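You operate a simulated robot arm through the tools that you are given. There is no shell and no other tool.

You are at the controls of a simulated two-armed robot. One attempt, no reset.

Task
Wind bobbins 27 and 52 full at FAST on the bench winder.
Fine: both go into the green bobbin tray.

Only the result counts: the job must be done as asked and must still hold three seconds after the hand-in. Knocking over, shifting, dropping, spilling or breaking anything else fails it.

Robot
Two 7-joint arms with fingered hands on one trunk that stands fixed in place. Base frame: the origin is at the foot of the trunk, x ahead of it, y to its left, z up; the work surface is at about z = 0.78. Readings come in m, degrees, newtons and seconds.
The left shoulder is at [0.03, 0.119, 0.969], the right one opposite. With the tool pointing down near the work surface each hand reaches from about 0.38 to 0.78 m from the base axis, measured 20 degrees to its own side. Payload 3.8 kg a hand.
The tool frame of a hand sits at the grasp point between the pads (the TCP): z along the fingers, y along the line on which they close. The tips reach 0.025 m beyond it. The gripper opens to 0.088 m. The gripper's body begins 0.029 m behind the TCP. The gripper is a hand of 4 fingers: y runs from the thumb to the fingers, the wrist lies at [-0.013, -0.106, -0.174] in the tool frame.
Orientation is that of the tool frame in the base frame, as [roll, pitch, yaw] about the fixed x, y, z axes, in that order (R = Rz(yaw) Ry(pitch) Rx(roll)). With the fingers straight down and the wrist toward the robot, the tool's x, y and z point along [0, 1, 0], [1, 0, 0] and [0, 0, -1] of the base frame.

Tools
- The arms move only by the tool apply_moves. It takes "left_deltas", "right_deltas" or both (then of equal length, played together; a hand with none holds still); each is a list of rows, each a list of 6 numbers: the shift along the tool's x, y, z in m, then the turn, a rotation vector about the tool's x, y, z in rad. In form: [[dx, dy, dz, ax, ay, az], ...]. A call has 1 to 20 rows; each row shifts and turns the commanded pose from where the row before left it, along the tool's axes as they then stand. A row lasts 0.2 s, in which the tool goes at most 0.05 m and 8.6 degrees; a call with a longer step from one row to the next is refused whole. Where a pose cannot be reached the arm comes as near as it can. A force on the tool above 60 N (or 10 N above the force at the start of the call, whichever is more), or a blocked arm, ends the call early, and 0.2 s more pass. In this call time passes only in rows, and 0.2 s behind the last. The reply holds the time, the measured pose of the TCP, the force on the tool along the base axes, the opening and the grip force, in the units named above and with some noise, with the torque about the TCP (base axes, N m) and any sound that the robot's microphone picked up, and new pictures: "pictures" is both (left out), scene, wrist or none (wrist: the cameras of the hands that moved).
- Cameras (640 x 400 px; columns grow to the right, rows downward): "scene" is now at [0.0668, 0.0094, 1.5325]; the picture's right is [0.11, -0.99, 0.00], its down [-0.61, -0.06, -0.79] and it looks along [0.78, 0.08, -0.62] (base axes); focal length 344 px, centre (320, 200). "left" rides on the left gripper at [-0.064, -0.083, -0.098] in its tool frame; the picture's right is [-0.62, -0.37, 0.69], its down [0.71, -0.63, 0.30] and it looks along [0.32, 0.68, 0.65] (tool axes); focal length 265 px, centre (320, 200). "right" rides on the right gripper at [0.064, -0.083, -0.098] in its tool frame; the picture's right is [-0.62, 0.37, -0.69], its down [-0.71, -0.63, 0.30] and it looks along [-0.32, 0.68, 0.65] (tool axes); focal length 265 px, centre (320, 200). There is no depth. A picture from a camera that has moved, and an enlarged one, comes with that camera's place and axes in the base frame and with its lens.
- raise_lower(by): slides the trunk up (or, below 0, down) by that many m; the arms and the scene camera ride with it, the base frame stays. It gives what a move gives, with no picture.
- curl_fingers(index, middle, ring, thumb_bend, thumb_turn, hand): sets how far each is bent, from 0 (flat) to 100 (curled in); at 30 the hand is open as for a grip, at 70 the pads meet at the TCP. One left out holds its place. A second passes; each finger stops where it meets its share of the squeeze, and holds until it gets a number again. It is the only way to open and close the hand. It gives what a move gives, with no picture; readings hold the bend of each and the force on the fingers (four entries, about 0 where the hand has none), thumb and palm. thumb_turn goes from beside the hand (0) to across from the fingers (100), as for a grip.
- head_to(pan, tilt): turns the head with the scene camera to pan (to the left, within 120 degrees either way) and tilt (down, from -29 to 69), counted from straight ahead of the robot. It gives what a move gives, and a new picture of the scene camera.
- inspect(camera, box): a new picture of the part [left, top, right, bottom] of that camera's present view, enlarged. It takes no simulated time.
- finish_job(): hands the job in; it is judged then, once.

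Nothing tells you positions but the pictures and the camera data. Unless the task says otherwise, let go and move clear before handing in.

The tools are called after "Request:" by a JSON object that holds its "fn" and its "kwargs". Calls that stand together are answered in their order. apply_moves: Moves the arms, as the interface text tells. Its arguments: {"type":"object","properties":{"left_deltas":{"type":"array"},"right_deltas":{"type":"array"},"pictures":{"type":"string","enum":["both","scene","wrist","none"]}},"required":[]} The other tools are called the same way: raise_lower (by) slides the trunk up or down; curl_fingers (index, middle, ring, thumb_bend, thumb_turn, hand) moves the fingers one by one; head_to (pan, tilt) turns the head that bears the scene camera; inspect (camera, box) takes an enlarged picture of a part of a camera's view; finish_job () hands the job in.

At the start:

```text
time_s: 0.0
left_eef_pos: [0.5162, 0.1904, 1.1984]
left_ee_rot: [179.9, 0.0, 90.0]
left_contact_force: [0.4, 0.4, -0.4]
left_torque: [0.01, -0.02, 0.02]
left_grip_width: 0.0872
left_gripper_force: 0.0
left_shape: jaw
left_bend: [30.0, 30.0, 30.0, 30.0, 98.0]
left_finger forces: [0.0, 0.1, 0.0, 0.0, 0.0, 0.0]
right_eef_pos: [0.4907, -0.2188, 1.134]
right_ee_rot: [180.0, 0.0, 90.1]
right_contact_force: [-0.1, -0.3, 0.5]
right_torque: [0.02, 0.02, 0.01]
right_grip_width: 0.0876
right_gripper_force: 0.1
right_shape: jaw
right_bend: [30.0, 30.0, 30.0, 30.0, 98.0]
right_finger forces: [0.0, 0.0, 0.0, 0.0, 0.0, 0.0]
trunk travel left (down, up): [-0.125, 0.465]
head pan, tilt: [6.1, 37.9]
```

scene: 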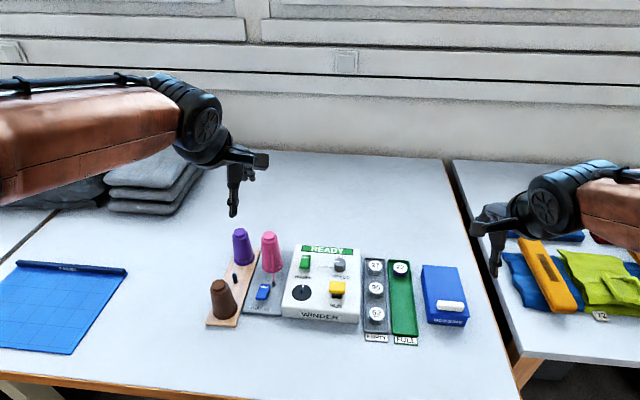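
right: 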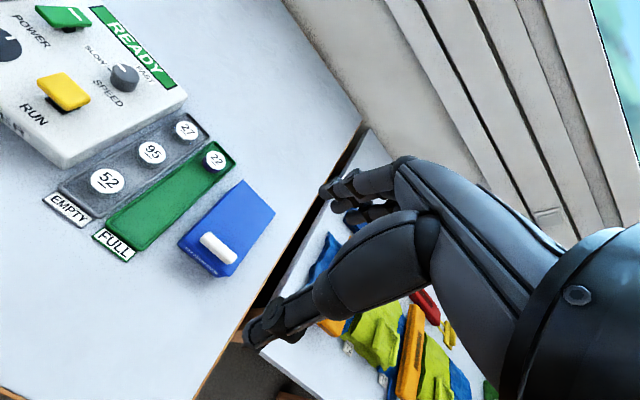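
left: 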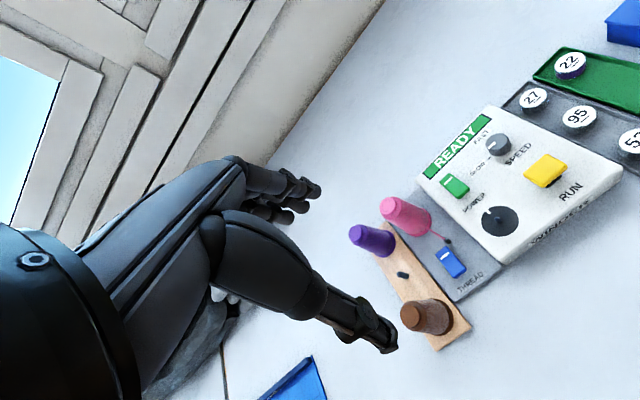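

I see a bench winder with a READY lamp, a thread stand, an EMPTY tray with bobbins 27, 95 and 52, and a green FULL tray holding bobbin 22. First I'll look closer at each part.

Request:
{"fn": "inspect", "kwargs": {"camera": "scene", "box": [270, 230, 370, 330]}}

Request:
{"fn": "inspect", "kwargs": {"camera": "scene", "box": [350, 240, 480, 350]}}

Request:
{"fn": "inspect", "kwargs": {"camera": "scene", "box": [200, 220, 300, 330]}}

Request:
{"fn": "inspect", "kwargs": {"camera": "left", "box": [340, 20, 640, 360]}}

Request:
{"fn": "inspect", "kwargs": {"camera": "right", "box": [0, 0, 280, 280]}}

```text
4.00 times, centred on (320, 280) of scene
camera zoom: at [0.0668, 0.0094, 1.5325], right [0.11, -0.99, 0.0], down [-0.61, -0.06, -0.79], along [0.78, 0.08, -0.62], focal length 1377 px, centre (320, -120)
```

zoom: 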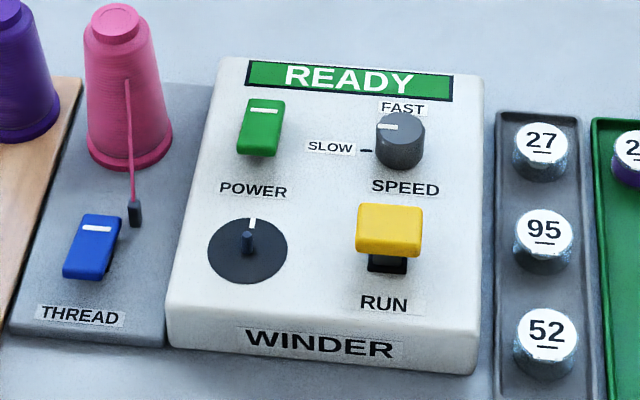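

```text
3.64 times, centred on (415, 295) of scene
camera zoom: at [0.0668, 0.0094, 1.5325], right [0.11, -0.99, 0.0], down [-0.61, -0.06, -0.79], along [0.78, 0.08, -0.62], focal length 1252 px, centre (-26, -146)
```

zoom: 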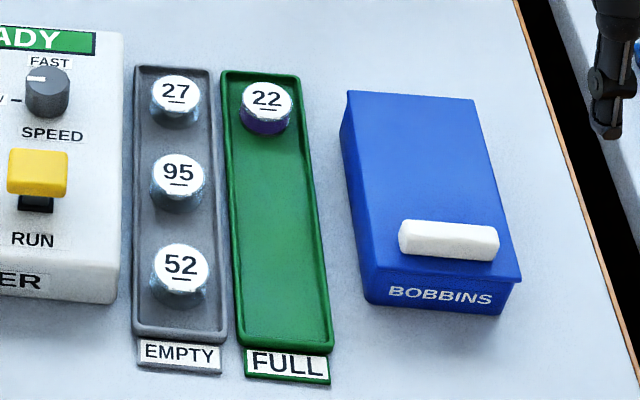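

```text
3.64 times, centred on (250, 275) of scene
camera zoom: at [0.0668, 0.0094, 1.5325], right [0.11, -0.99, 0.0], down [-0.61, -0.06, -0.79], along [0.78, 0.08, -0.62], focal length 1252 px, centre (574, -73)
```

zoom: 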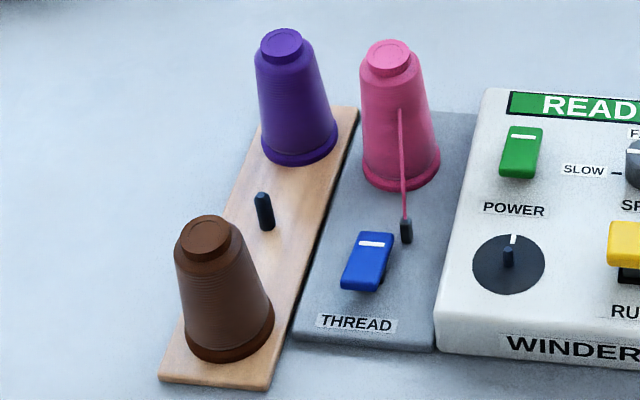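

```text
1.18 times, centred on (490, 190) of left
camera zoom: at [0.4321, 0.1254, 1.2957], right [-0.37, -0.62, -0.69], down [-0.63, 0.71, -0.3], along [0.68, 0.32, -0.65], focal length 312 px, centre (120, 212)
```

zoom: 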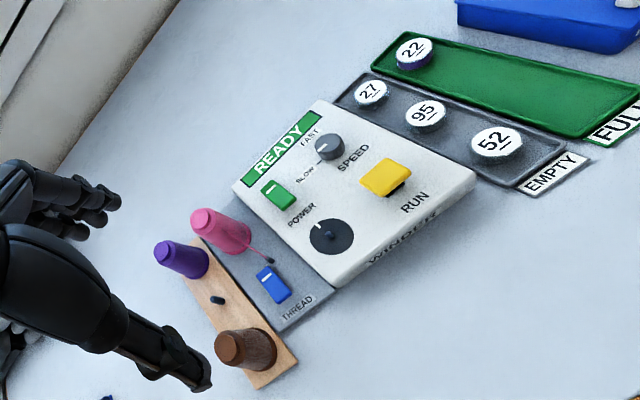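

```text
1.43 times, centred on (140, 140) of right
camera zoom: at [0.4085, -0.1562, 1.2323], right [0.37, -0.62, 0.69], down [-0.63, -0.71, -0.3], along [0.68, -0.32, -0.65], focal length 379 px, centre (577, 286)
```

zoom: 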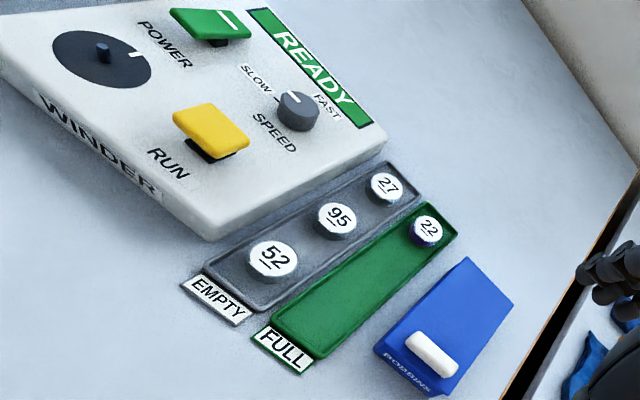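

The winder has a power rocker (READY shown), a speed knob on SLOW, a yellow RUN key, a spindle disc and a THREAD rocker with a pink cone threaded. I'll zoom in further to see how each control is built and read any other labels.

Request:
{"fn": "inspect", "kwargs": {"camera": "scene", "box": [325, 250, 365, 275]}}

Request:
{"fn": "inspect", "kwargs": {"camera": "scene", "box": [280, 270, 328, 310]}}

Request:
{"fn": "inspect", "kwargs": {"camera": "scene", "box": [320, 270, 368, 325]}}

Request:
{"fn": "inspect", "kwargs": {"camera": "scene", "box": [480, 220, 640, 340]}}

Request:
{"fn": "inspect", "kwargs": {"camera": "scene", "box": [240, 270, 290, 320]}}

```text
16.00 times, centred on (345, 262) of scene
camera zoom: at [0.0668, 0.0094, 1.5325], right [0.11, -0.99, 0.0], down [-0.61, -0.06, -0.79], along [0.78, 0.08, -0.62], focal length 5508 px, centre (-80, -800)
```

zoom: 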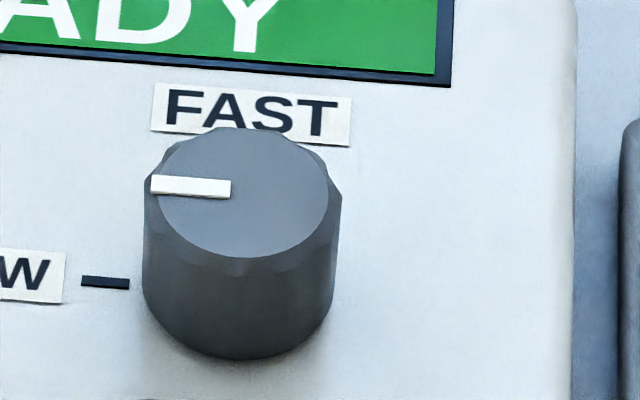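

```text
10.00 times, centred on (304, 290) of scene
camera zoom: at [0.0668, 0.0094, 1.5325], right [0.11, -0.99, 0.0], down [-0.61, -0.06, -0.79], along [0.78, 0.08, -0.62], focal length 3443 px, centre (480, -700)
```

zoom: 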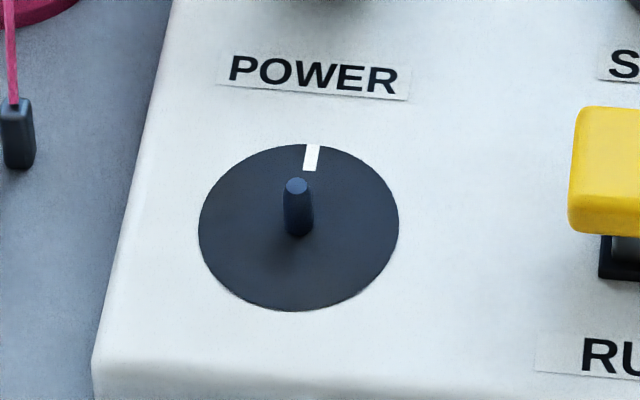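

```text
7.27 times, centred on (344, 298) of scene
camera zoom: at [0.0668, 0.0094, 1.5325], right [0.11, -0.99, 0.0], down [-0.61, -0.06, -0.79], along [0.78, 0.08, -0.62], focal length 2504 px, centre (146, -509)
```

zoom: 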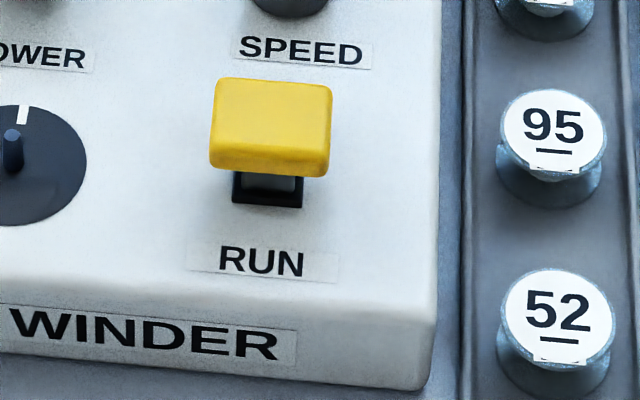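

```text
3.33 times, centred on (560, 280) of scene
camera zoom: at [0.0668, 0.0094, 1.5325], right [0.11, -0.99, 0.0], down [-0.61, -0.06, -0.79], along [0.78, 0.08, -0.62], focal length 1148 px, centre (-480, -67)
```

zoom: 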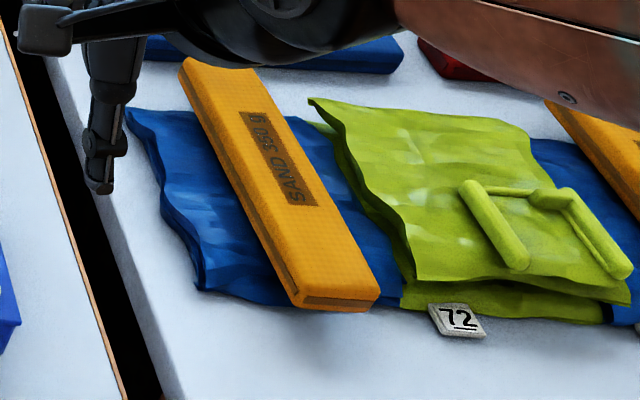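

```text
8.00 times, centred on (265, 295) of scene
camera zoom: at [0.0668, 0.0094, 1.5325], right [0.11, -0.99, 0.0], down [-0.61, -0.06, -0.79], along [0.78, 0.08, -0.62], focal length 2754 px, centre (760, -560)
```

zoom: 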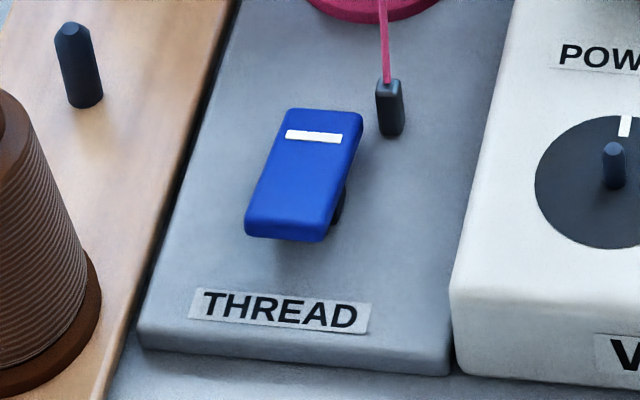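

Request:
{"fn": "inspect", "kwargs": {"camera": "right", "box": [20, 60, 110, 130]}}

Request:
{"fn": "inspect", "kwargs": {"camera": "right", "box": [20, 0, 100, 50]}}

Request:
{"fn": "inspect", "kwargs": {"camera": "left", "box": [430, 120, 600, 250]}}

Request:
{"fn": "inspect", "kwargs": {"camera": "left", "box": [340, 180, 520, 350]}}

Request:
{"fn": "inspect", "kwargs": {"camera": "right", "box": [60, 100, 280, 280]}}

```text
5.71 times, centred on (65, 95) of right
camera zoom: at [0.4085, -0.1562, 1.2323], right [0.37, -0.62, 0.69], down [-0.63, -0.71, -0.3], along [0.68, -0.32, -0.65], focal length 1517 px, centre (1777, 800)
```

zoom: 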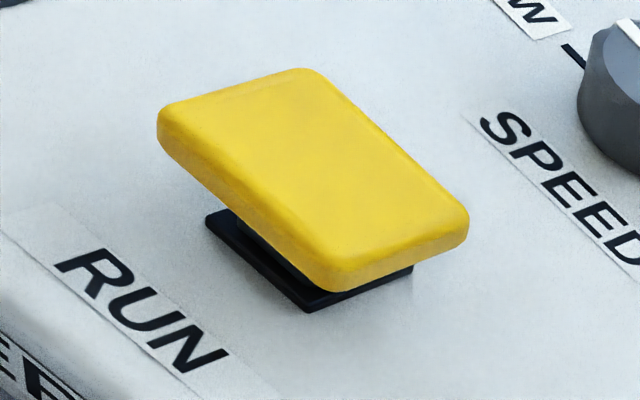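

```text
8.00 times, centred on (60, 25) of right
camera zoom: at [0.4085, -0.1562, 1.2323], right [0.37, -0.62, 0.69], down [-0.63, -0.71, -0.3], along [0.68, -0.32, -0.65], focal length 2123 px, centre (2400, 1600)
```

zoom: 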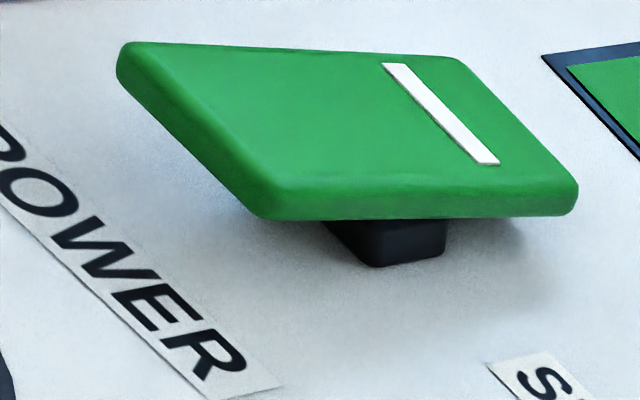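

```text
3.08 times, centred on (515, 185) of left
camera zoom: at [0.4321, 0.1254, 1.2957], right [-0.37, -0.62, -0.69], down [-0.63, 0.71, -0.3], along [0.68, 0.32, -0.65], focal length 817 px, centre (-280, 246)
```

zoom: 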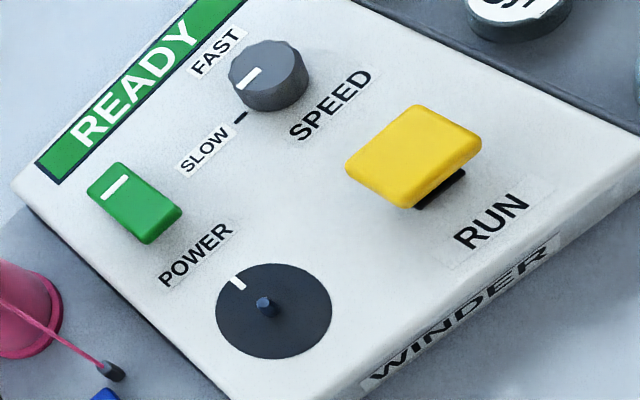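

```text
2.35 times, centred on (430, 265) of left
camera zoom: at [0.4321, 0.1254, 1.2957], right [-0.37, -0.62, -0.69], down [-0.63, 0.71, -0.3], along [0.68, 0.32, -0.65], focal length 624 px, centre (61, 47)
```

zoom: 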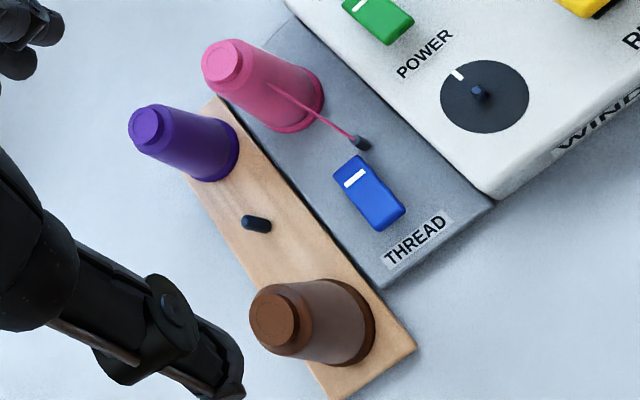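

```text
2.22 times, centred on (170, 190) of right
camera zoom: at [0.4085, -0.1562, 1.2323], right [0.37, -0.62, 0.69], down [-0.63, -0.71, -0.3], along [0.68, -0.32, -0.65], focal length 590 px, centre (653, 222)
```

zoom: 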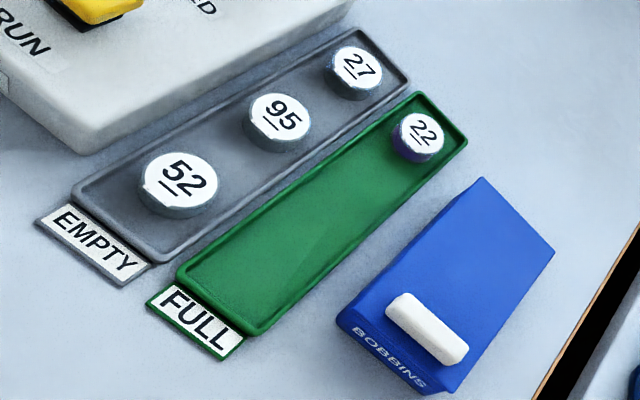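

I place the spindle post at about (0.586, 0.109), with its top near z 0.849. RUN is near (0.590, 0.023, 0.866), the speed knob near (0.67, 0.022), and bobbins 27, 95 and 52 are along y≈-0.075. Next I turn the right hand so the wrist sits to the right and bring it high over the speed knob.

Request:
{"fn": "apply_moves", "kwargs": {"right_deltas": [[0, 0, 0, 0, 0, -0.1428], [0, 0, 0, 0, 0, -0.1428], [0, 0, 0, 0, 0, -0.1428], [0, 0, 0, 0, 0, -0.1428], [0, 0, 0, 0, 0, -0.1428], [0, 0, 0, 0, 0, -0.1428], [0, 0, 0, 0, 0, -0.1428], [0, 0, 0, 0, 0, -0.1428], [0, 0, 0, 0, 0, -0.1428], [0, 0, 0, 0, 0, -0.1428], [0, 0, 0, 0, 0, -0.1428], [-0.0256, 0.0344, 0.02, 0, 0, 0], [-0.0256, 0.0344, 0.02, 0, 0, 0], [-0.0256, 0.0344, 0.02, 0, 0, 0], [-0.0256, 0.0344, 0.02, 0, 0, 0], [-0.0256, 0.0344, 0.02, 0, 0, 0], [-0.0256, 0.0344, 0.02, 0, 0, 0], [-0.0256, 0.0344, 0.02, 0, 0, 0]]}}

```text
time_s: 3.8
left_eef_pos: [0.5156, 0.1886, 1.1978]
left_ee_rot: [-179.9, 0.0, 89.9]
left_contact_force: [-1.2, -0.5, -0.8]
left_torque: [0.02, 0.0, 0.04]
left_grip_width: 0.0875
left_gripper_force: 0.0
left_shape: jaw
left_bend: [30.0, 30.0, 30.0, 30.0, 98.0]
left_finger forces: [0.0, 0.0, 0.1, 0.0, 0.0, 0.0]
right_eef_pos: [0.6362, -0.0018, 1.0]
right_ee_rot: [-180.0, 0.0, -179.9]
right_contact_force: [0.3, -1.0, -0.5]
right_torque: [0.0, -0.01, 0.0]
right_grip_width: 0.0877
right_gripper_force: 0.0
right_shape: jaw
right_bend: [30.0, 30.0, 30.0, 30.0, 98.0]
right_finger forces: [0.0, 0.0, 0.1, 0.0, 0.0, 0.0]
right hand out of reach, approached as far as the arm can: row 17, 18
trunk travel left (down, up): [-0.125, 0.465]
head pan, tilt: [6.1, 37.9]
camera scene: at [0.0666, 0.0087, 1.5326], right [0.1, -0.99, 0.0], down [-0.61, -0.06, -0.79], along [0.78, 0.08, -0.61], focal length 344 px, centre (320, 200)
camera right: at [0.5708, -0.0845, 1.0986], right [0.62, 0.37, 0.69], down [0.71, -0.63, -0.3], along [0.32, 0.68, -0.65], focal length 265 px, centre (320, 200)
```

scene: 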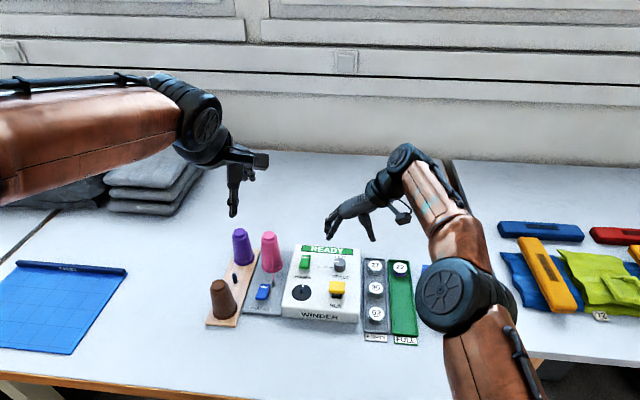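
right: 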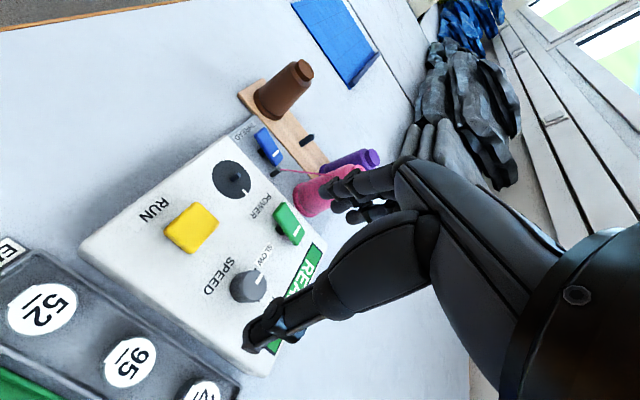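

The right hand hit its reach limit with the wrist fully to the right, so I'll use a yaw nearer 150. First I'll use this wrist view to pin down the knob, RUN key and spindle.

Request:
{"fn": "inspect", "kwargs": {"camera": "right", "box": [200, 240, 300, 330]}}

Request:
{"fn": "inspect", "kwargs": {"camera": "right", "box": [140, 130, 260, 270]}}

Request:
{"fn": "inspect", "kwargs": {"camera": "right", "box": [0, 240, 240, 400]}}

Request:
{"fn": "inspect", "kwargs": {"camera": "right", "box": [230, 110, 330, 220]}}

```text
4.44 times, centred on (250, 285) of right
camera zoom: at [0.5708, -0.0845, 1.0986], right [0.62, 0.37, 0.69], down [0.71, -0.63, -0.3], along [0.32, 0.68, -0.65], focal length 1180 px, centre (631, -178)
```

zoom: 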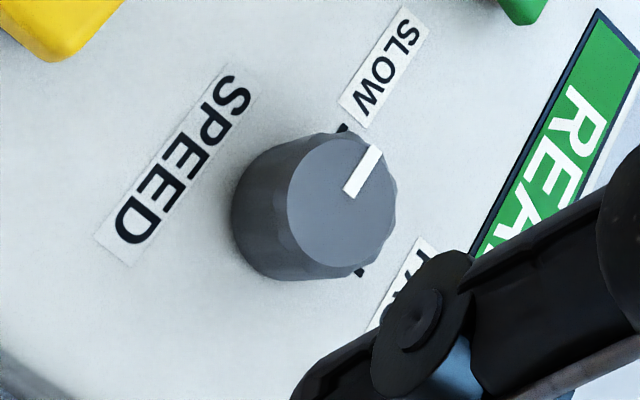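

```text
2.86 times, centred on (200, 200) of right
camera zoom: at [0.5708, -0.0845, 1.0986], right [0.62, 0.37, 0.69], down [0.71, -0.63, -0.3], along [0.32, 0.68, -0.65], focal length 758 px, centre (663, 200)
```

zoom: 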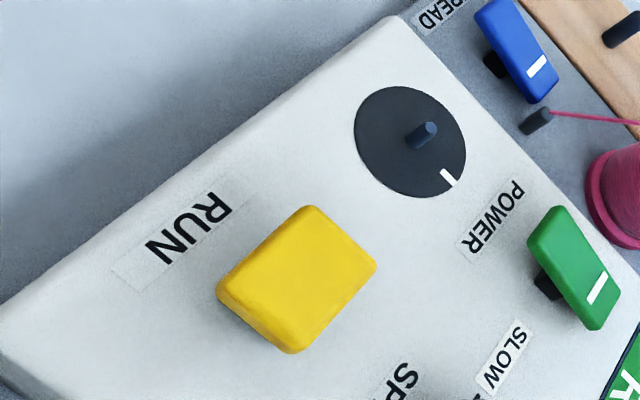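

```text
2.50 times, centred on (120, 320) of right
camera zoom: at [0.5708, -0.0845, 1.0986], right [0.62, 0.37, 0.69], down [0.71, -0.63, -0.3], along [0.32, 0.68, -0.65], focal length 664 px, centre (820, -100)
```

zoom: 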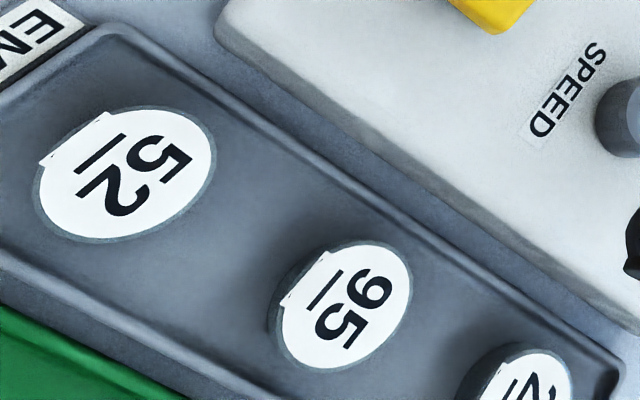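

```text
3.64 times, centred on (280, 165) of right
camera zoom: at [0.5708, -0.0845, 1.0986], right [0.62, 0.37, 0.69], down [0.71, -0.63, -0.3], along [0.32, 0.68, -0.65], focal length 965 px, centre (466, 327)
```

zoom: 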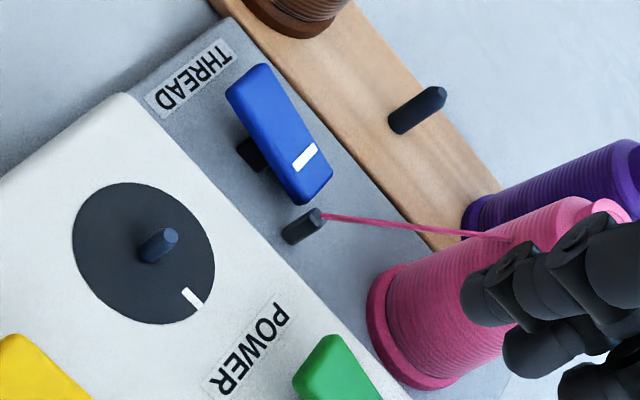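

The knob is at about (0.680, 0.0205) with its top near z 0.85; the SLOW tick lies on its +y side and FAST on its +x side, so it needs a 90° clockwise turn. I rotate the right hand to yaw 150 and check where the arm stands.

Request:
{"fn": "apply_moves", "kwargs": {"right_deltas": [[0, 0, 0, 0, 0, 0.1309], [0, 0, 0, 0, 0, 0.1309], [0, 0, 0, 0, 0, 0.1309], [0, 0, 0, 0, 0, 0.1309]], "pictures": "wrist"}}

```text
time_s: 4.8
left_eef_pos: [0.5156, 0.1902, 1.1983]
left_ee_rot: [180.0, 0.0, 90.0]
left_contact_force: [0.4, -0.1, 0.1]
left_torque: [0.0, 0.01, 0.02]
left_grip_width: 0.0876
left_gripper_force: 0.0
left_shape: jaw
left_bend: [30.0, 30.0, 30.0, 30.0, 98.0]
left_finger forces: [0.0, 0.0, 0.0, 0.1, 0.0, 0.0]
right_eef_pos: [0.6331, -0.0, 1.0003]
right_ee_rot: [-179.9, 0.0, 149.8]
right_contact_force: [-1.3, -0.3, 0.2]
right_torque: [0.02, 0.01, 0.04]
right_grip_width: 0.0876
right_gripper_force: 0.0
right_shape: jaw
right_bend: [30.0, 30.0, 30.0, 30.0, 98.0]
right_finger forces: [0.1, 0.1, 0.1, 0.1, 0.0, 0.0]
trunk travel left (down, up): [-0.125, 0.465]
head pan, tilt: [6.1, 37.9]
camera right: at [0.5368, -0.0411, 1.0996], right [0.72, 0.01, 0.69], down [0.3, -0.9, -0.3], along [0.62, 0.43, -0.65], focal length 265 px, centre (320, 200)
```

right: 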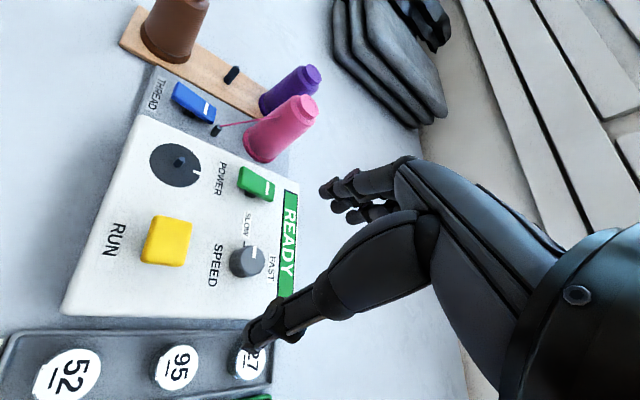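

Request:
{"fn": "apply_moves", "kwargs": {"right_deltas": [[-0.0101, 0.0137, 0.0267, 0, 0, 0], [-0.0101, 0.0137, 0.0267, 0, 0, 0], [-0.0101, 0.0137, 0.0267, 0, 0, 0]]}}

```text
time_s: 5.6
left_eef_pos: [0.5169, 0.1898, 1.1982]
left_ee_rot: [-179.9, -0.1, 90.0]
left_contact_force: [-0.2, -0.1, -0.1]
left_torque: [0.01, 0.0, -0.03]
left_grip_width: 0.0875
left_gripper_force: 0.1
left_shape: jaw
left_bend: [30.0, 30.0, 30.0, 30.0, 98.0]
left_finger forces: [0.0, 0.0, 0.0, 0.0, 0.0, 0.0]
right_eef_pos: [0.6813, 0.0178, 0.9202]
right_ee_rot: [180.0, 0.0, 149.9]
right_contact_force: [-0.6, -0.1, -0.1]
right_torque: [0.0, 0.01, -0.02]
right_grip_width: 0.0876
right_gripper_force: 0.0
right_shape: jaw
right_bend: [30.0, 30.0, 30.0, 30.0, 98.0]
right_finger forces: [0.0, 0.1, 0.0, 0.1, 0.1, 0.0]
trunk travel left (down, up): [-0.125, 0.465]
head pan, tilt: [6.1, 37.9]
camera scene: at [0.0679, 0.01, 1.5324], right [0.11, -0.99, 0.0], down [-0.61, -0.07, -0.79], along [0.78, 0.08, -0.62], focal length 344 px, centre (320, 200)
camera right: at [0.5842, -0.0214, 1.0187], right [0.72, 0.01, 0.69], down [0.3, -0.9, -0.3], along [0.62, 0.43, -0.65], focal length 265 px, centre (320, 200)
```

scene: 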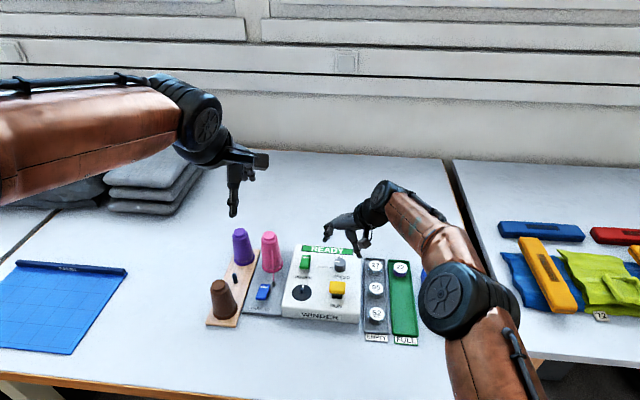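
right: 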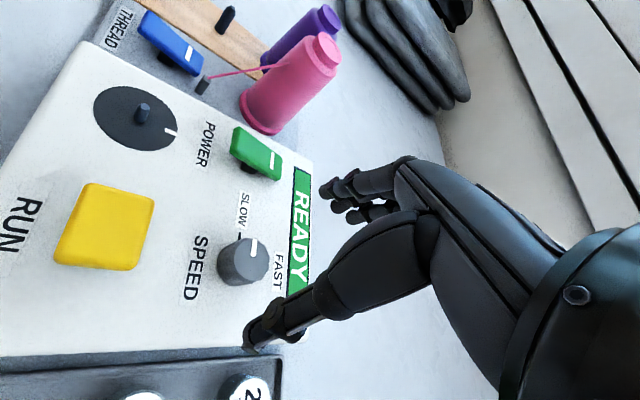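

Request:
{"fn": "inspect", "kwargs": {"camera": "right", "box": [200, 160, 360, 360]}}

Request:
{"fn": "inspect", "kwargs": {"camera": "scene", "box": [300, 200, 400, 280]}}

```text
2.00 times, centred on (280, 260) of right
camera zoom: at [0.5842, -0.0214, 1.0187], right [0.72, 0.01, 0.69], down [0.3, -0.9, -0.3], along [0.62, 0.43, -0.65], focal length 531 px, centre (400, 80)
```

zoom: 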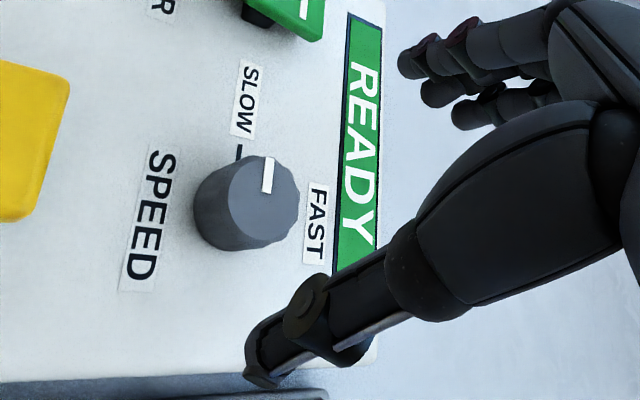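

```text
5.00 times, centred on (350, 240) of scene
camera zoom: at [0.0679, 0.01, 1.5324], right [0.11, -0.99, 0.0], down [-0.61, -0.07, -0.79], along [0.78, 0.08, -0.62], focal length 1721 px, centre (170, 0)
```

zoom: 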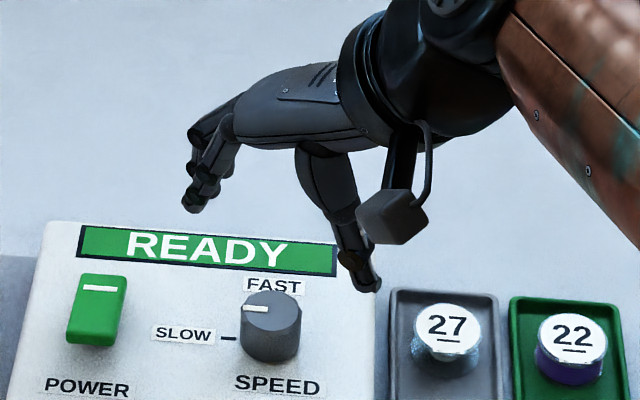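

The knob sits at about (0.679, 0.021). I lower the open hand around it so the fingertips reach about z 0.837, then close gently.

Request:
{"fn": "apply_moves", "kwargs": {"right_deltas": [[0.0018, 0.0008, 0.029, 0, 0, 0], [0.0018, 0.0008, 0.029, 0, 0, 0]]}}

```text
time_s: 6.2
left_eef_pos: [0.5162, 0.1903, 1.1989]
left_ee_rot: [-179.9, 0.1, 90.0]
left_contact_force: [0.3, -0.9, -1.0]
left_torque: [-0.03, -0.01, 0.02]
left_grip_width: 0.0874
left_gripper_force: 0.1
left_shape: jaw
left_bend: [30.0, 30.0, 30.0, 30.0, 98.0]
left_finger forces: [0.1, 0.0, 0.0, 0.0, 0.1, 0.1]
right_eef_pos: [0.6789, 0.0222, 0.862]
right_ee_rot: [180.0, 0.0, 150.0]
right_contact_force: [0.3, -0.5, 0.5]
right_torque: [0.0, 0.01, -0.03]
right_grip_width: 0.0876
right_gripper_force: 0.0
right_shape: jaw
right_bend: [30.0, 30.0, 30.0, 30.0, 98.0]
right_finger forces: [0.0, 0.1, 0.1, 0.0, 0.0, 0.0]
trunk travel left (down, up): [-0.125, 0.465]
head pan, tilt: [6.1, 37.9]
camera scene: at [0.067, 0.0095, 1.5325], right [0.11, -0.99, 0.0], down [-0.61, -0.06, -0.79], along [0.78, 0.08, -0.62], focal length 344 px, centre (320, 200)
camera right: at [0.5819, -0.0186, 0.9603], right [0.72, 0.01, 0.69], down [0.3, -0.9, -0.3], along [0.62, 0.43, -0.65], focal length 265 px, centre (320, 200)
```

scene: 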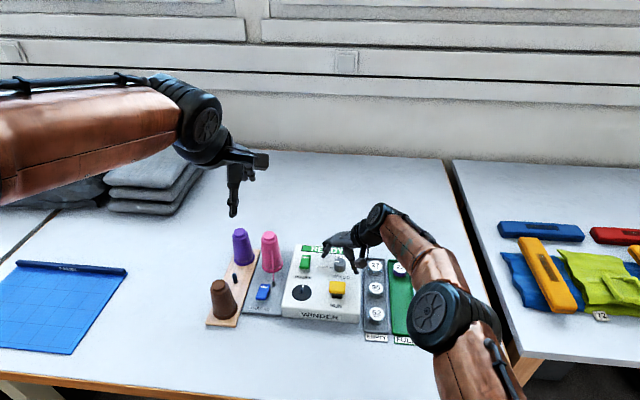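
right: 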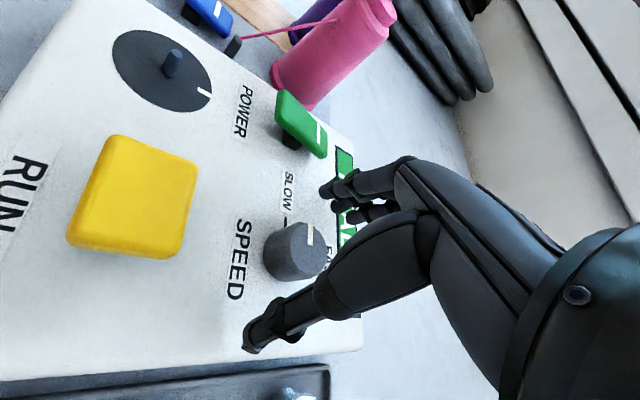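

Request:
{"fn": "inspect", "kwargs": {"camera": "right", "box": [220, 140, 420, 380]}}

Request:
{"fn": "inspect", "kwargs": {"camera": "scene", "box": [300, 220, 380, 290]}}

```text
1.67 times, centred on (320, 260) of right
camera zoom: at [0.5819, -0.0186, 0.9603], right [0.72, 0.01, 0.69], down [0.3, -0.9, -0.3], along [0.62, 0.43, -0.65], focal length 442 px, centre (320, 100)
```

zoom: 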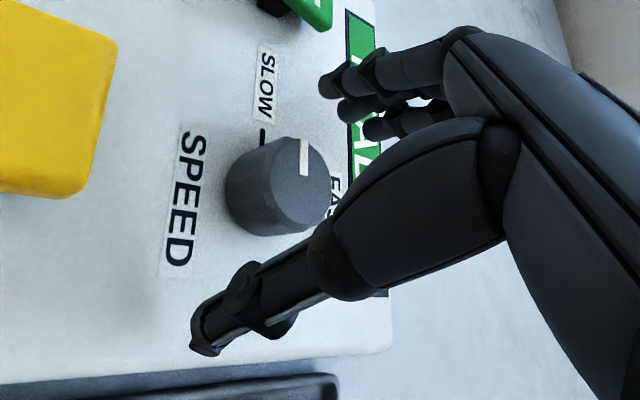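

```text
5.71 times, centred on (340, 255) of scene
camera zoom: at [0.067, 0.0095, 1.5325], right [0.11, -0.99, 0.0], down [-0.61, -0.06, -0.79], along [0.78, 0.08, -0.62], focal length 1967 px, centre (206, -114)
```

zoom: 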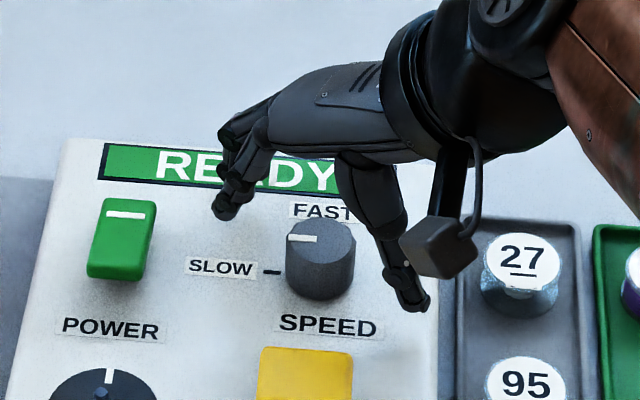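

The knob is well centred between the fingers and thumb. I close the right hand on it.

Request:
{"fn": "curl_fingers", "kwargs": {"hand": "right", "index": 66, "middle": 66, "ring": 66, "thumb_bend": 66}}

Request:
{"fn": "inspect", "kwargs": {"camera": "right", "box": [220, 140, 420, 380]}}

Request:
{"fn": "inspect", "kwargs": {"camera": "scene", "box": [300, 220, 380, 290]}}

```text
time_s: 7.2
left_eef_pos: [0.5169, 0.19, 1.1987]
left_ee_rot: [180.0, 0.0, 90.1]
left_contact_force: [0.1, -0.7, -0.7]
left_torque: [-0.04, 0.0, -0.01]
left_grip_width: 0.0875
left_gripper_force: 0.0
left_shape: jaw
left_bend: [30.0, 30.0, 30.0, 30.0, 98.0]
left_finger forces: [0.0, 0.1, 0.0, 0.1, 0.0, 0.0]
right_eef_pos: [0.6792, 0.0228, 0.8607]
right_ee_rot: [179.9, 0.0, 150.0]
right_contact_force: [2.1, 3.1, -1.7]
right_torque: [0.05, -0.05, 0.03]
right_grip_width: 0.023
right_gripper_force: 6.7
right_shape: fingers
right_bend: [59.0, 61.0, 66.0, 59.0, 97.0]
right_finger forces: [4.3, 4.0, 0.0, 0.0, 4.7, 0.1]
trunk travel left (down, up): [-0.125, 0.465]
head pan, tilt: [6.1, 37.9]
```

```text
1.67 times, centred on (320, 260) of right
camera zoom: at [0.5822, -0.0182, 0.9603], right [0.72, 0.01, 0.69], down [0.3, -0.9, -0.3], along [0.62, 0.43, -0.65], focal length 442 px, centre (320, 100)
```

zoom: 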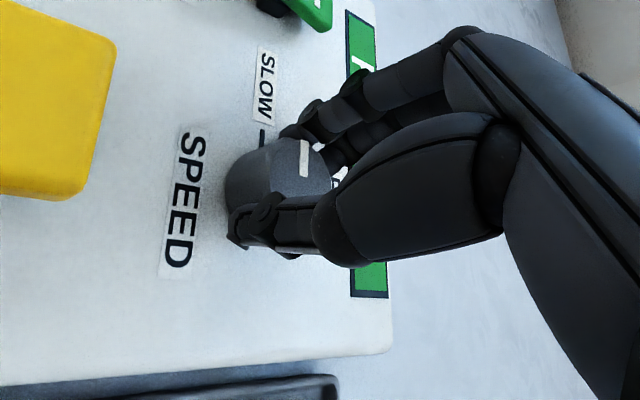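

```text
5.71 times, centred on (340, 255) of scene
camera zoom: at [0.0675, 0.0099, 1.5325], right [0.11, -0.99, 0.0], down [-0.61, -0.07, -0.79], along [0.78, 0.08, -0.62], focal length 1967 px, centre (206, -114)
```

zoom: 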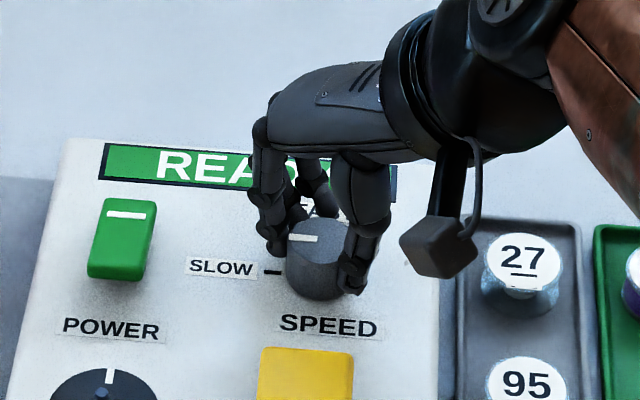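

The hand holds the knob with index, middle and thumb. I now turn it clockwise toward FAST.

Request:
{"fn": "apply_moves", "kwargs": {"right_deltas": [[0, 0, 0, 0, 0, 0.1309], [0, 0, 0, 0, 0, 0.1309], [0, 0, 0, 0, 0, 0.1309], [0, 0, 0, 0, 0, 0.1309]]}}

Request:
{"fn": "inspect", "kwargs": {"camera": "scene", "box": [300, 220, 380, 290]}}

Request:
{"fn": "inspect", "kwargs": {"camera": "right", "box": [220, 140, 420, 380]}}

```text
time_s: 8.2
left_eef_pos: [0.516, 0.1902, 1.197]
left_ee_rot: [-180.0, 0.0, 90.0]
left_contact_force: [0.0, 1.4, 0.1]
left_torque: [-0.01, -0.02, 0.01]
left_grip_width: 0.0875
left_gripper_force: 0.1
left_shape: jaw
left_bend: [30.0, 30.0, 30.0, 30.0, 98.0]
left_finger forces: [0.0, 0.0, 0.1, 0.0, 0.0, 0.0]
right_eef_pos: [0.6786, 0.022, 0.8626]
right_ee_rot: [-180.0, 0.0, 119.7]
right_contact_force: [4.9, 0.8, -2.4]
right_torque: [0.02, -0.09, 0.01]
right_grip_width: 0.023
right_gripper_force: 6.7
right_shape: fingers
right_bend: [59.0, 61.0, 66.0, 60.0, 97.0]
right_finger forces: [4.7, 4.6, 0.0, 0.0, 4.1, 0.0]
trunk travel left (down, up): [-0.125, 0.465]
head pan, tilt: [6.1, 37.9]
camera scene: at [0.0679, 0.01, 1.5325], right [0.11, -0.99, 0.0], down [-0.61, -0.07, -0.79], along [0.78, 0.08, -0.62], focal length 344 px, centre (320, 200)
camera right: at [0.5751, 0.036, 0.9607], right [0.63, -0.35, 0.69], down [-0.19, -0.93, -0.3], along [0.75, 0.06, -0.65], focal length 265 px, centre (320, 200)
```

scene: 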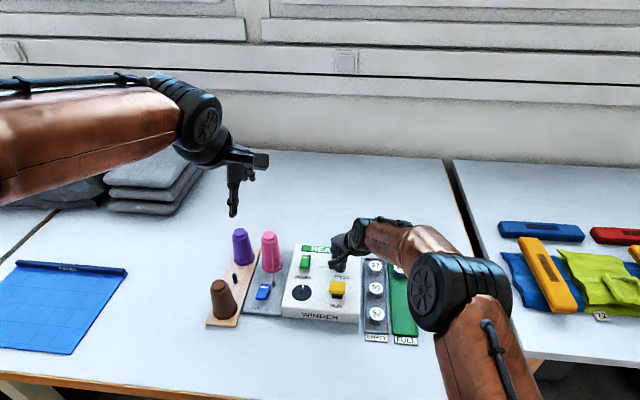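
right: 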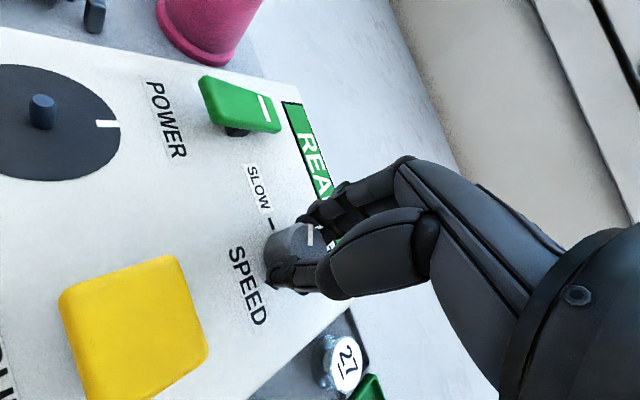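

```text
5.71 times, centred on (340, 255) of scene
camera zoom: at [0.0679, 0.01, 1.5325], right [0.11, -0.99, 0.0], down [-0.61, -0.07, -0.79], along [0.78, 0.08, -0.62], focal length 1967 px, centre (206, -114)
```

zoom: 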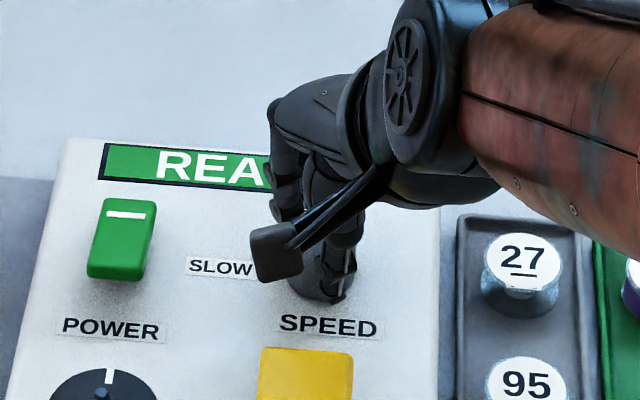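

```text
1.67 times, centred on (320, 260) of right
camera zoom: at [0.5751, 0.036, 0.9607], right [0.63, -0.35, 0.69], down [-0.19, -0.93, -0.3], along [0.75, 0.06, -0.65], focal length 442 px, centre (320, 100)
```

zoom: 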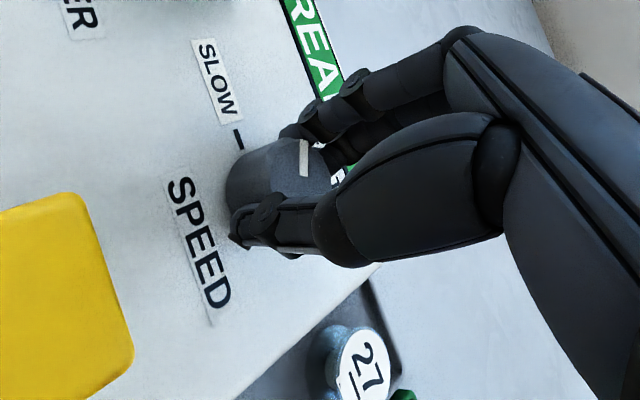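

The knob turned with the hand, now at 30°. I continue the remaining 60°.

Request:
{"fn": "apply_moves", "kwargs": {"right_deltas": [[0, 0, 0, 0, 0, 0.1309], [0, 0, 0, 0, 0, 0.1309], [0, 0, 0, 0, 0, 0.1309], [0, 0, 0, 0, 0, 0.1309], [0, 0, 0, 0, 0, 0.1309], [0, 0, 0, 0, 0, 0.1309], [0, 0, 0, 0, 0, 0.1309], [0, 0, 0, 0, 0, 0.1309]]}}

Request:
{"fn": "inspect", "kwargs": {"camera": "right", "box": [200, 100, 440, 380]}}

Request:
{"fn": "inspect", "kwargs": {"camera": "scene", "box": [270, 220, 420, 350]}}

```text
time_s: 10.0
left_eef_pos: [0.5168, 0.1878, 1.1974]
left_ee_rot: [-179.9, 0.0, 90.0]
left_contact_force: [-0.3, -0.2, 0.0]
left_torque: [-0.01, 0.01, -0.01]
left_grip_width: 0.0874
left_gripper_force: 0.2
left_shape: jaw
left_bend: [30.0, 30.0, 30.0, 30.0, 98.0]
left_finger forces: [0.0, 0.0, 0.0, 0.0, 0.0, 0.0]
right_eef_pos: [0.6794, 0.0216, 0.8625]
right_ee_rot: [179.9, 0.0, 59.9]
right_contact_force: [4.1, -2.9, -1.5]
right_torque: [-0.06, -0.13, 0.06]
right_grip_width: 0.0229
right_gripper_force: 7.4
right_shape: fingers
right_bend: [58.0, 61.0, 66.0, 60.0, 97.0]
right_finger forces: [5.2, 4.6, 0.1, 0.0, 4.1, 0.1]
trunk travel left (down, up): [-0.125, 0.465]
head pan, tilt: [6.1, 37.9]
camera scene: at [0.0678, 0.0091, 1.5325], right [0.1, -0.99, 0.0], down [-0.61, -0.06, -0.79], along [0.78, 0.08, -0.62], focal length 344 px, centre (320, 200)
camera right: at [0.6397, 0.1185, 0.9608], right [0.01, -0.72, 0.69], down [-0.9, -0.3, -0.3], along [0.43, -0.62, -0.65], focal length 265 px, centre (320, 200)
```

scene: 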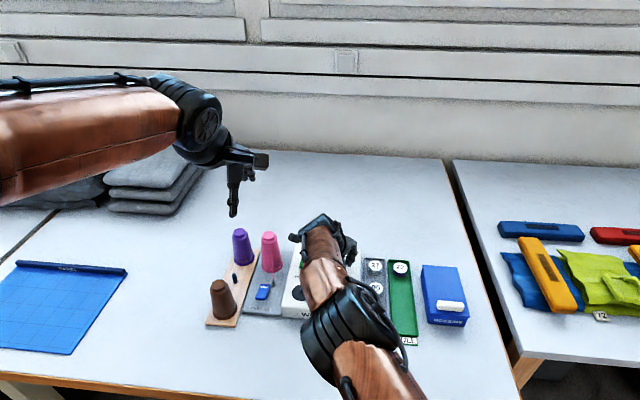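
right: 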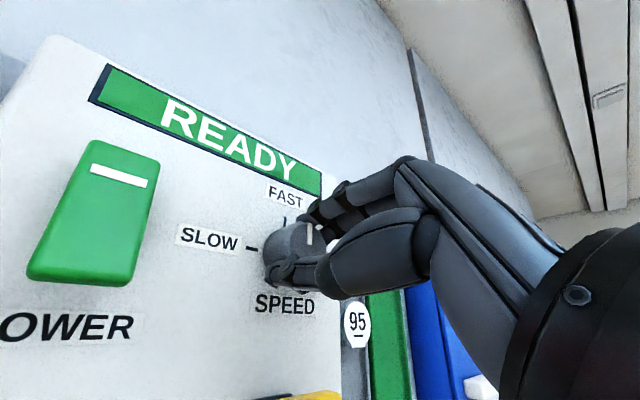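

```text
1.43 times, centred on (320, 240) of right
camera zoom: at [0.6397, 0.1185, 0.9608], right [0.01, -0.72, 0.69], down [-0.9, -0.3, -0.3], along [0.43, -0.62, -0.65], focal length 379 px, centre (320, 143)
```

zoom: 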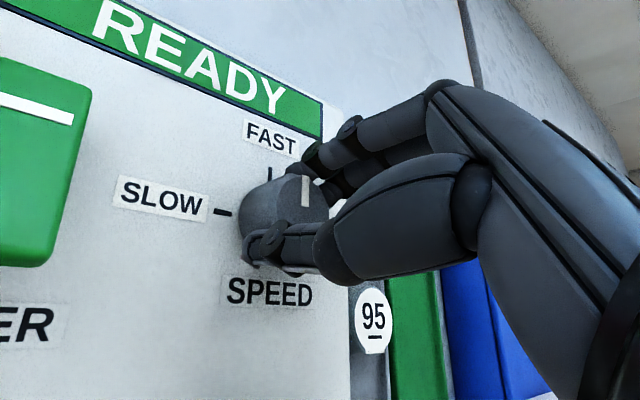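

```text
3.08 times, centred on (345, 285) of scene
camera zoom: at [0.0678, 0.0091, 1.5325], right [0.1, -0.99, 0.0], down [-0.61, -0.06, -0.79], along [0.78, 0.08, -0.62], focal length 1059 px, centre (243, -62)
```

zoom: 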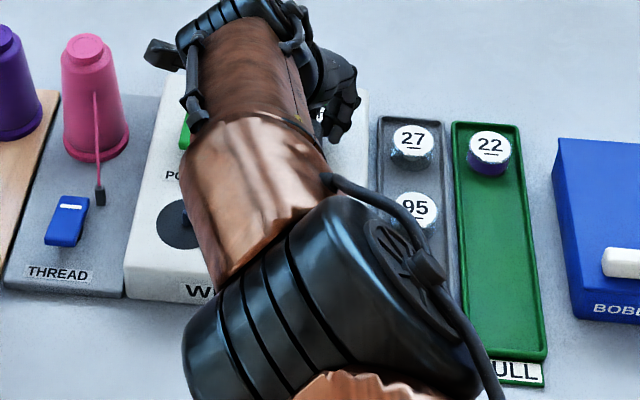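

The pointer now faces the FAST tick. I open the hand, lift straight up, and check.

Request:
{"fn": "curl_fingers", "kwargs": {"hand": "right", "index": 30, "middle": 30, "ring": 30, "thumb_bend": 30}}

Request:
{"fn": "apply_moves", "kwargs": {"right_deltas": [[0, 0, -0.03, 0, 0, 0], [0, 0, -0.04, 0, 0, 0], [0, 0, -0.04, 0, 0, 0]]}}

Request:
{"fn": "inspect", "kwargs": {"camera": "right", "box": [180, 100, 400, 320]}}

```text
time_s: 11.0
left_eef_pos: [0.5164, 0.1888, 1.198]
left_ee_rot: [180.0, 0.0, 90.0]
left_contact_force: [-0.1, -0.2, 0.3]
left_torque: [0.01, 0.01, 0.01]
left_grip_width: 0.0875
left_gripper_force: 0.1
left_shape: jaw
left_bend: [30.0, 30.0, 30.0, 30.0, 98.0]
left_finger forces: [0.1, 0.0, 0.1, 0.0, 0.1, 0.0]
right_eef_pos: [0.6779, 0.0214, 0.8638]
right_ee_rot: [179.9, -0.1, 60.0]
right_contact_force: [0.5, -0.4, -0.2]
right_torque: [0.0, 0.01, -0.02]
right_grip_width: 0.0844
right_gripper_force: 0.1
right_shape: fingers
right_bend: [30.0, 30.0, 30.0, 30.0, 97.0]
right_finger forces: [0.0, 0.0, 0.0, 0.0, 0.0, 0.0]
trunk travel left (down, up): [-0.125, 0.465]
head pan, tilt: [6.1, 37.9]
```

```text
time_s: 11.8
left_eef_pos: [0.5149, 0.1902, 1.1966]
left_ee_rot: [180.0, 0.0, 90.0]
left_contact_force: [0.2, -0.6, 0.1]
left_torque: [0.02, -0.01, -0.01]
left_grip_width: 0.0876
left_gripper_force: 0.0
left_shape: jaw
left_bend: [30.0, 30.0, 30.0, 30.0, 98.0]
left_finger forces: [0.1, 0.0, 0.1, 0.0, 0.0, 0.0]
right_eef_pos: [0.6783, 0.0218, 0.9715]
right_ee_rot: [-180.0, 0.0, 60.0]
right_contact_force: [-0.5, 0.3, 0.0]
right_torque: [0.01, 0.0, -0.01]
right_grip_width: 0.0842
right_gripper_force: 0.0
right_shape: fingers
right_bend: [30.0, 30.0, 30.0, 30.0, 97.0]
right_finger forces: [0.0, 0.0, 0.1, 0.0, 0.0, 0.0]
trunk travel left (down, up): [-0.125, 0.465]
head pan, tilt: [6.1, 37.9]
camera scene: at [0.0665, 0.0093, 1.5325], right [0.11, -0.99, 0.0], down [-0.61, -0.06, -0.79], along [0.78, 0.08, -0.61], focal length 344 px, centre (320, 200)
camera right: at [0.6392, 0.1187, 1.0707], right [0.01, -0.72, 0.69], down [-0.9, -0.3, -0.3], along [0.43, -0.62, -0.65], focal length 265 px, centre (320, 200)
```

scene: 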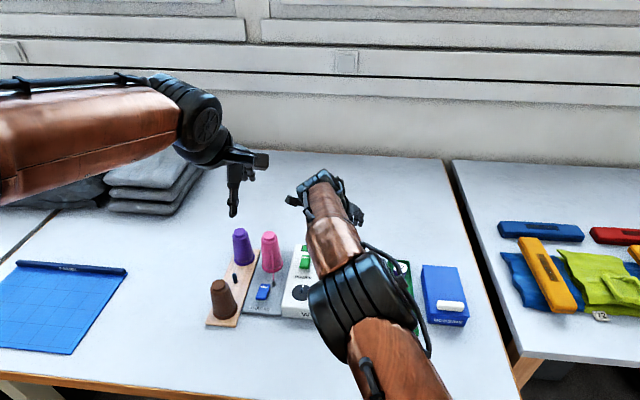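
right: 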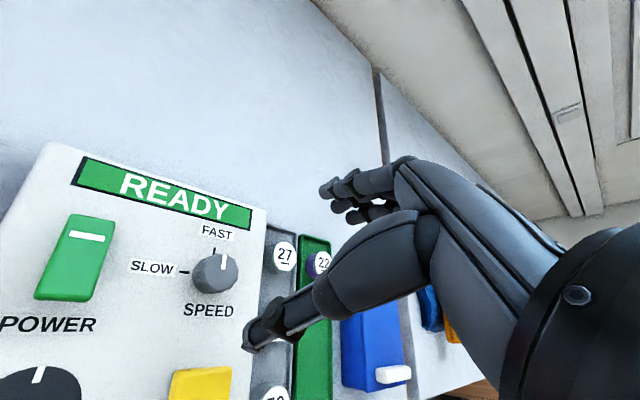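

```text
1.82 times, centred on (290, 210) of right
camera zoom: at [0.6392, 0.1187, 1.0707], right [0.01, -0.72, 0.69], down [-0.9, -0.3, -0.3], along [0.43, -0.62, -0.65], focal length 483 px, centre (374, 182)
```

zoom: 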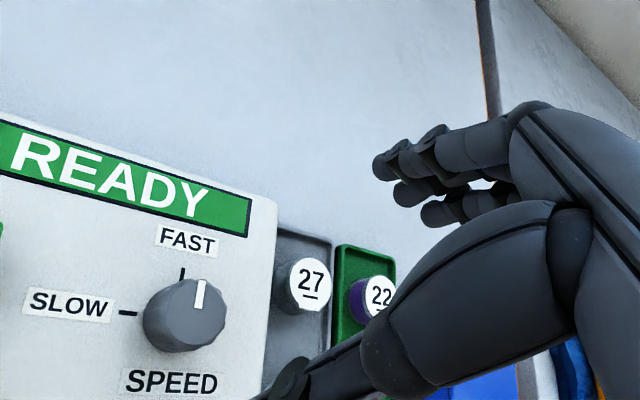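

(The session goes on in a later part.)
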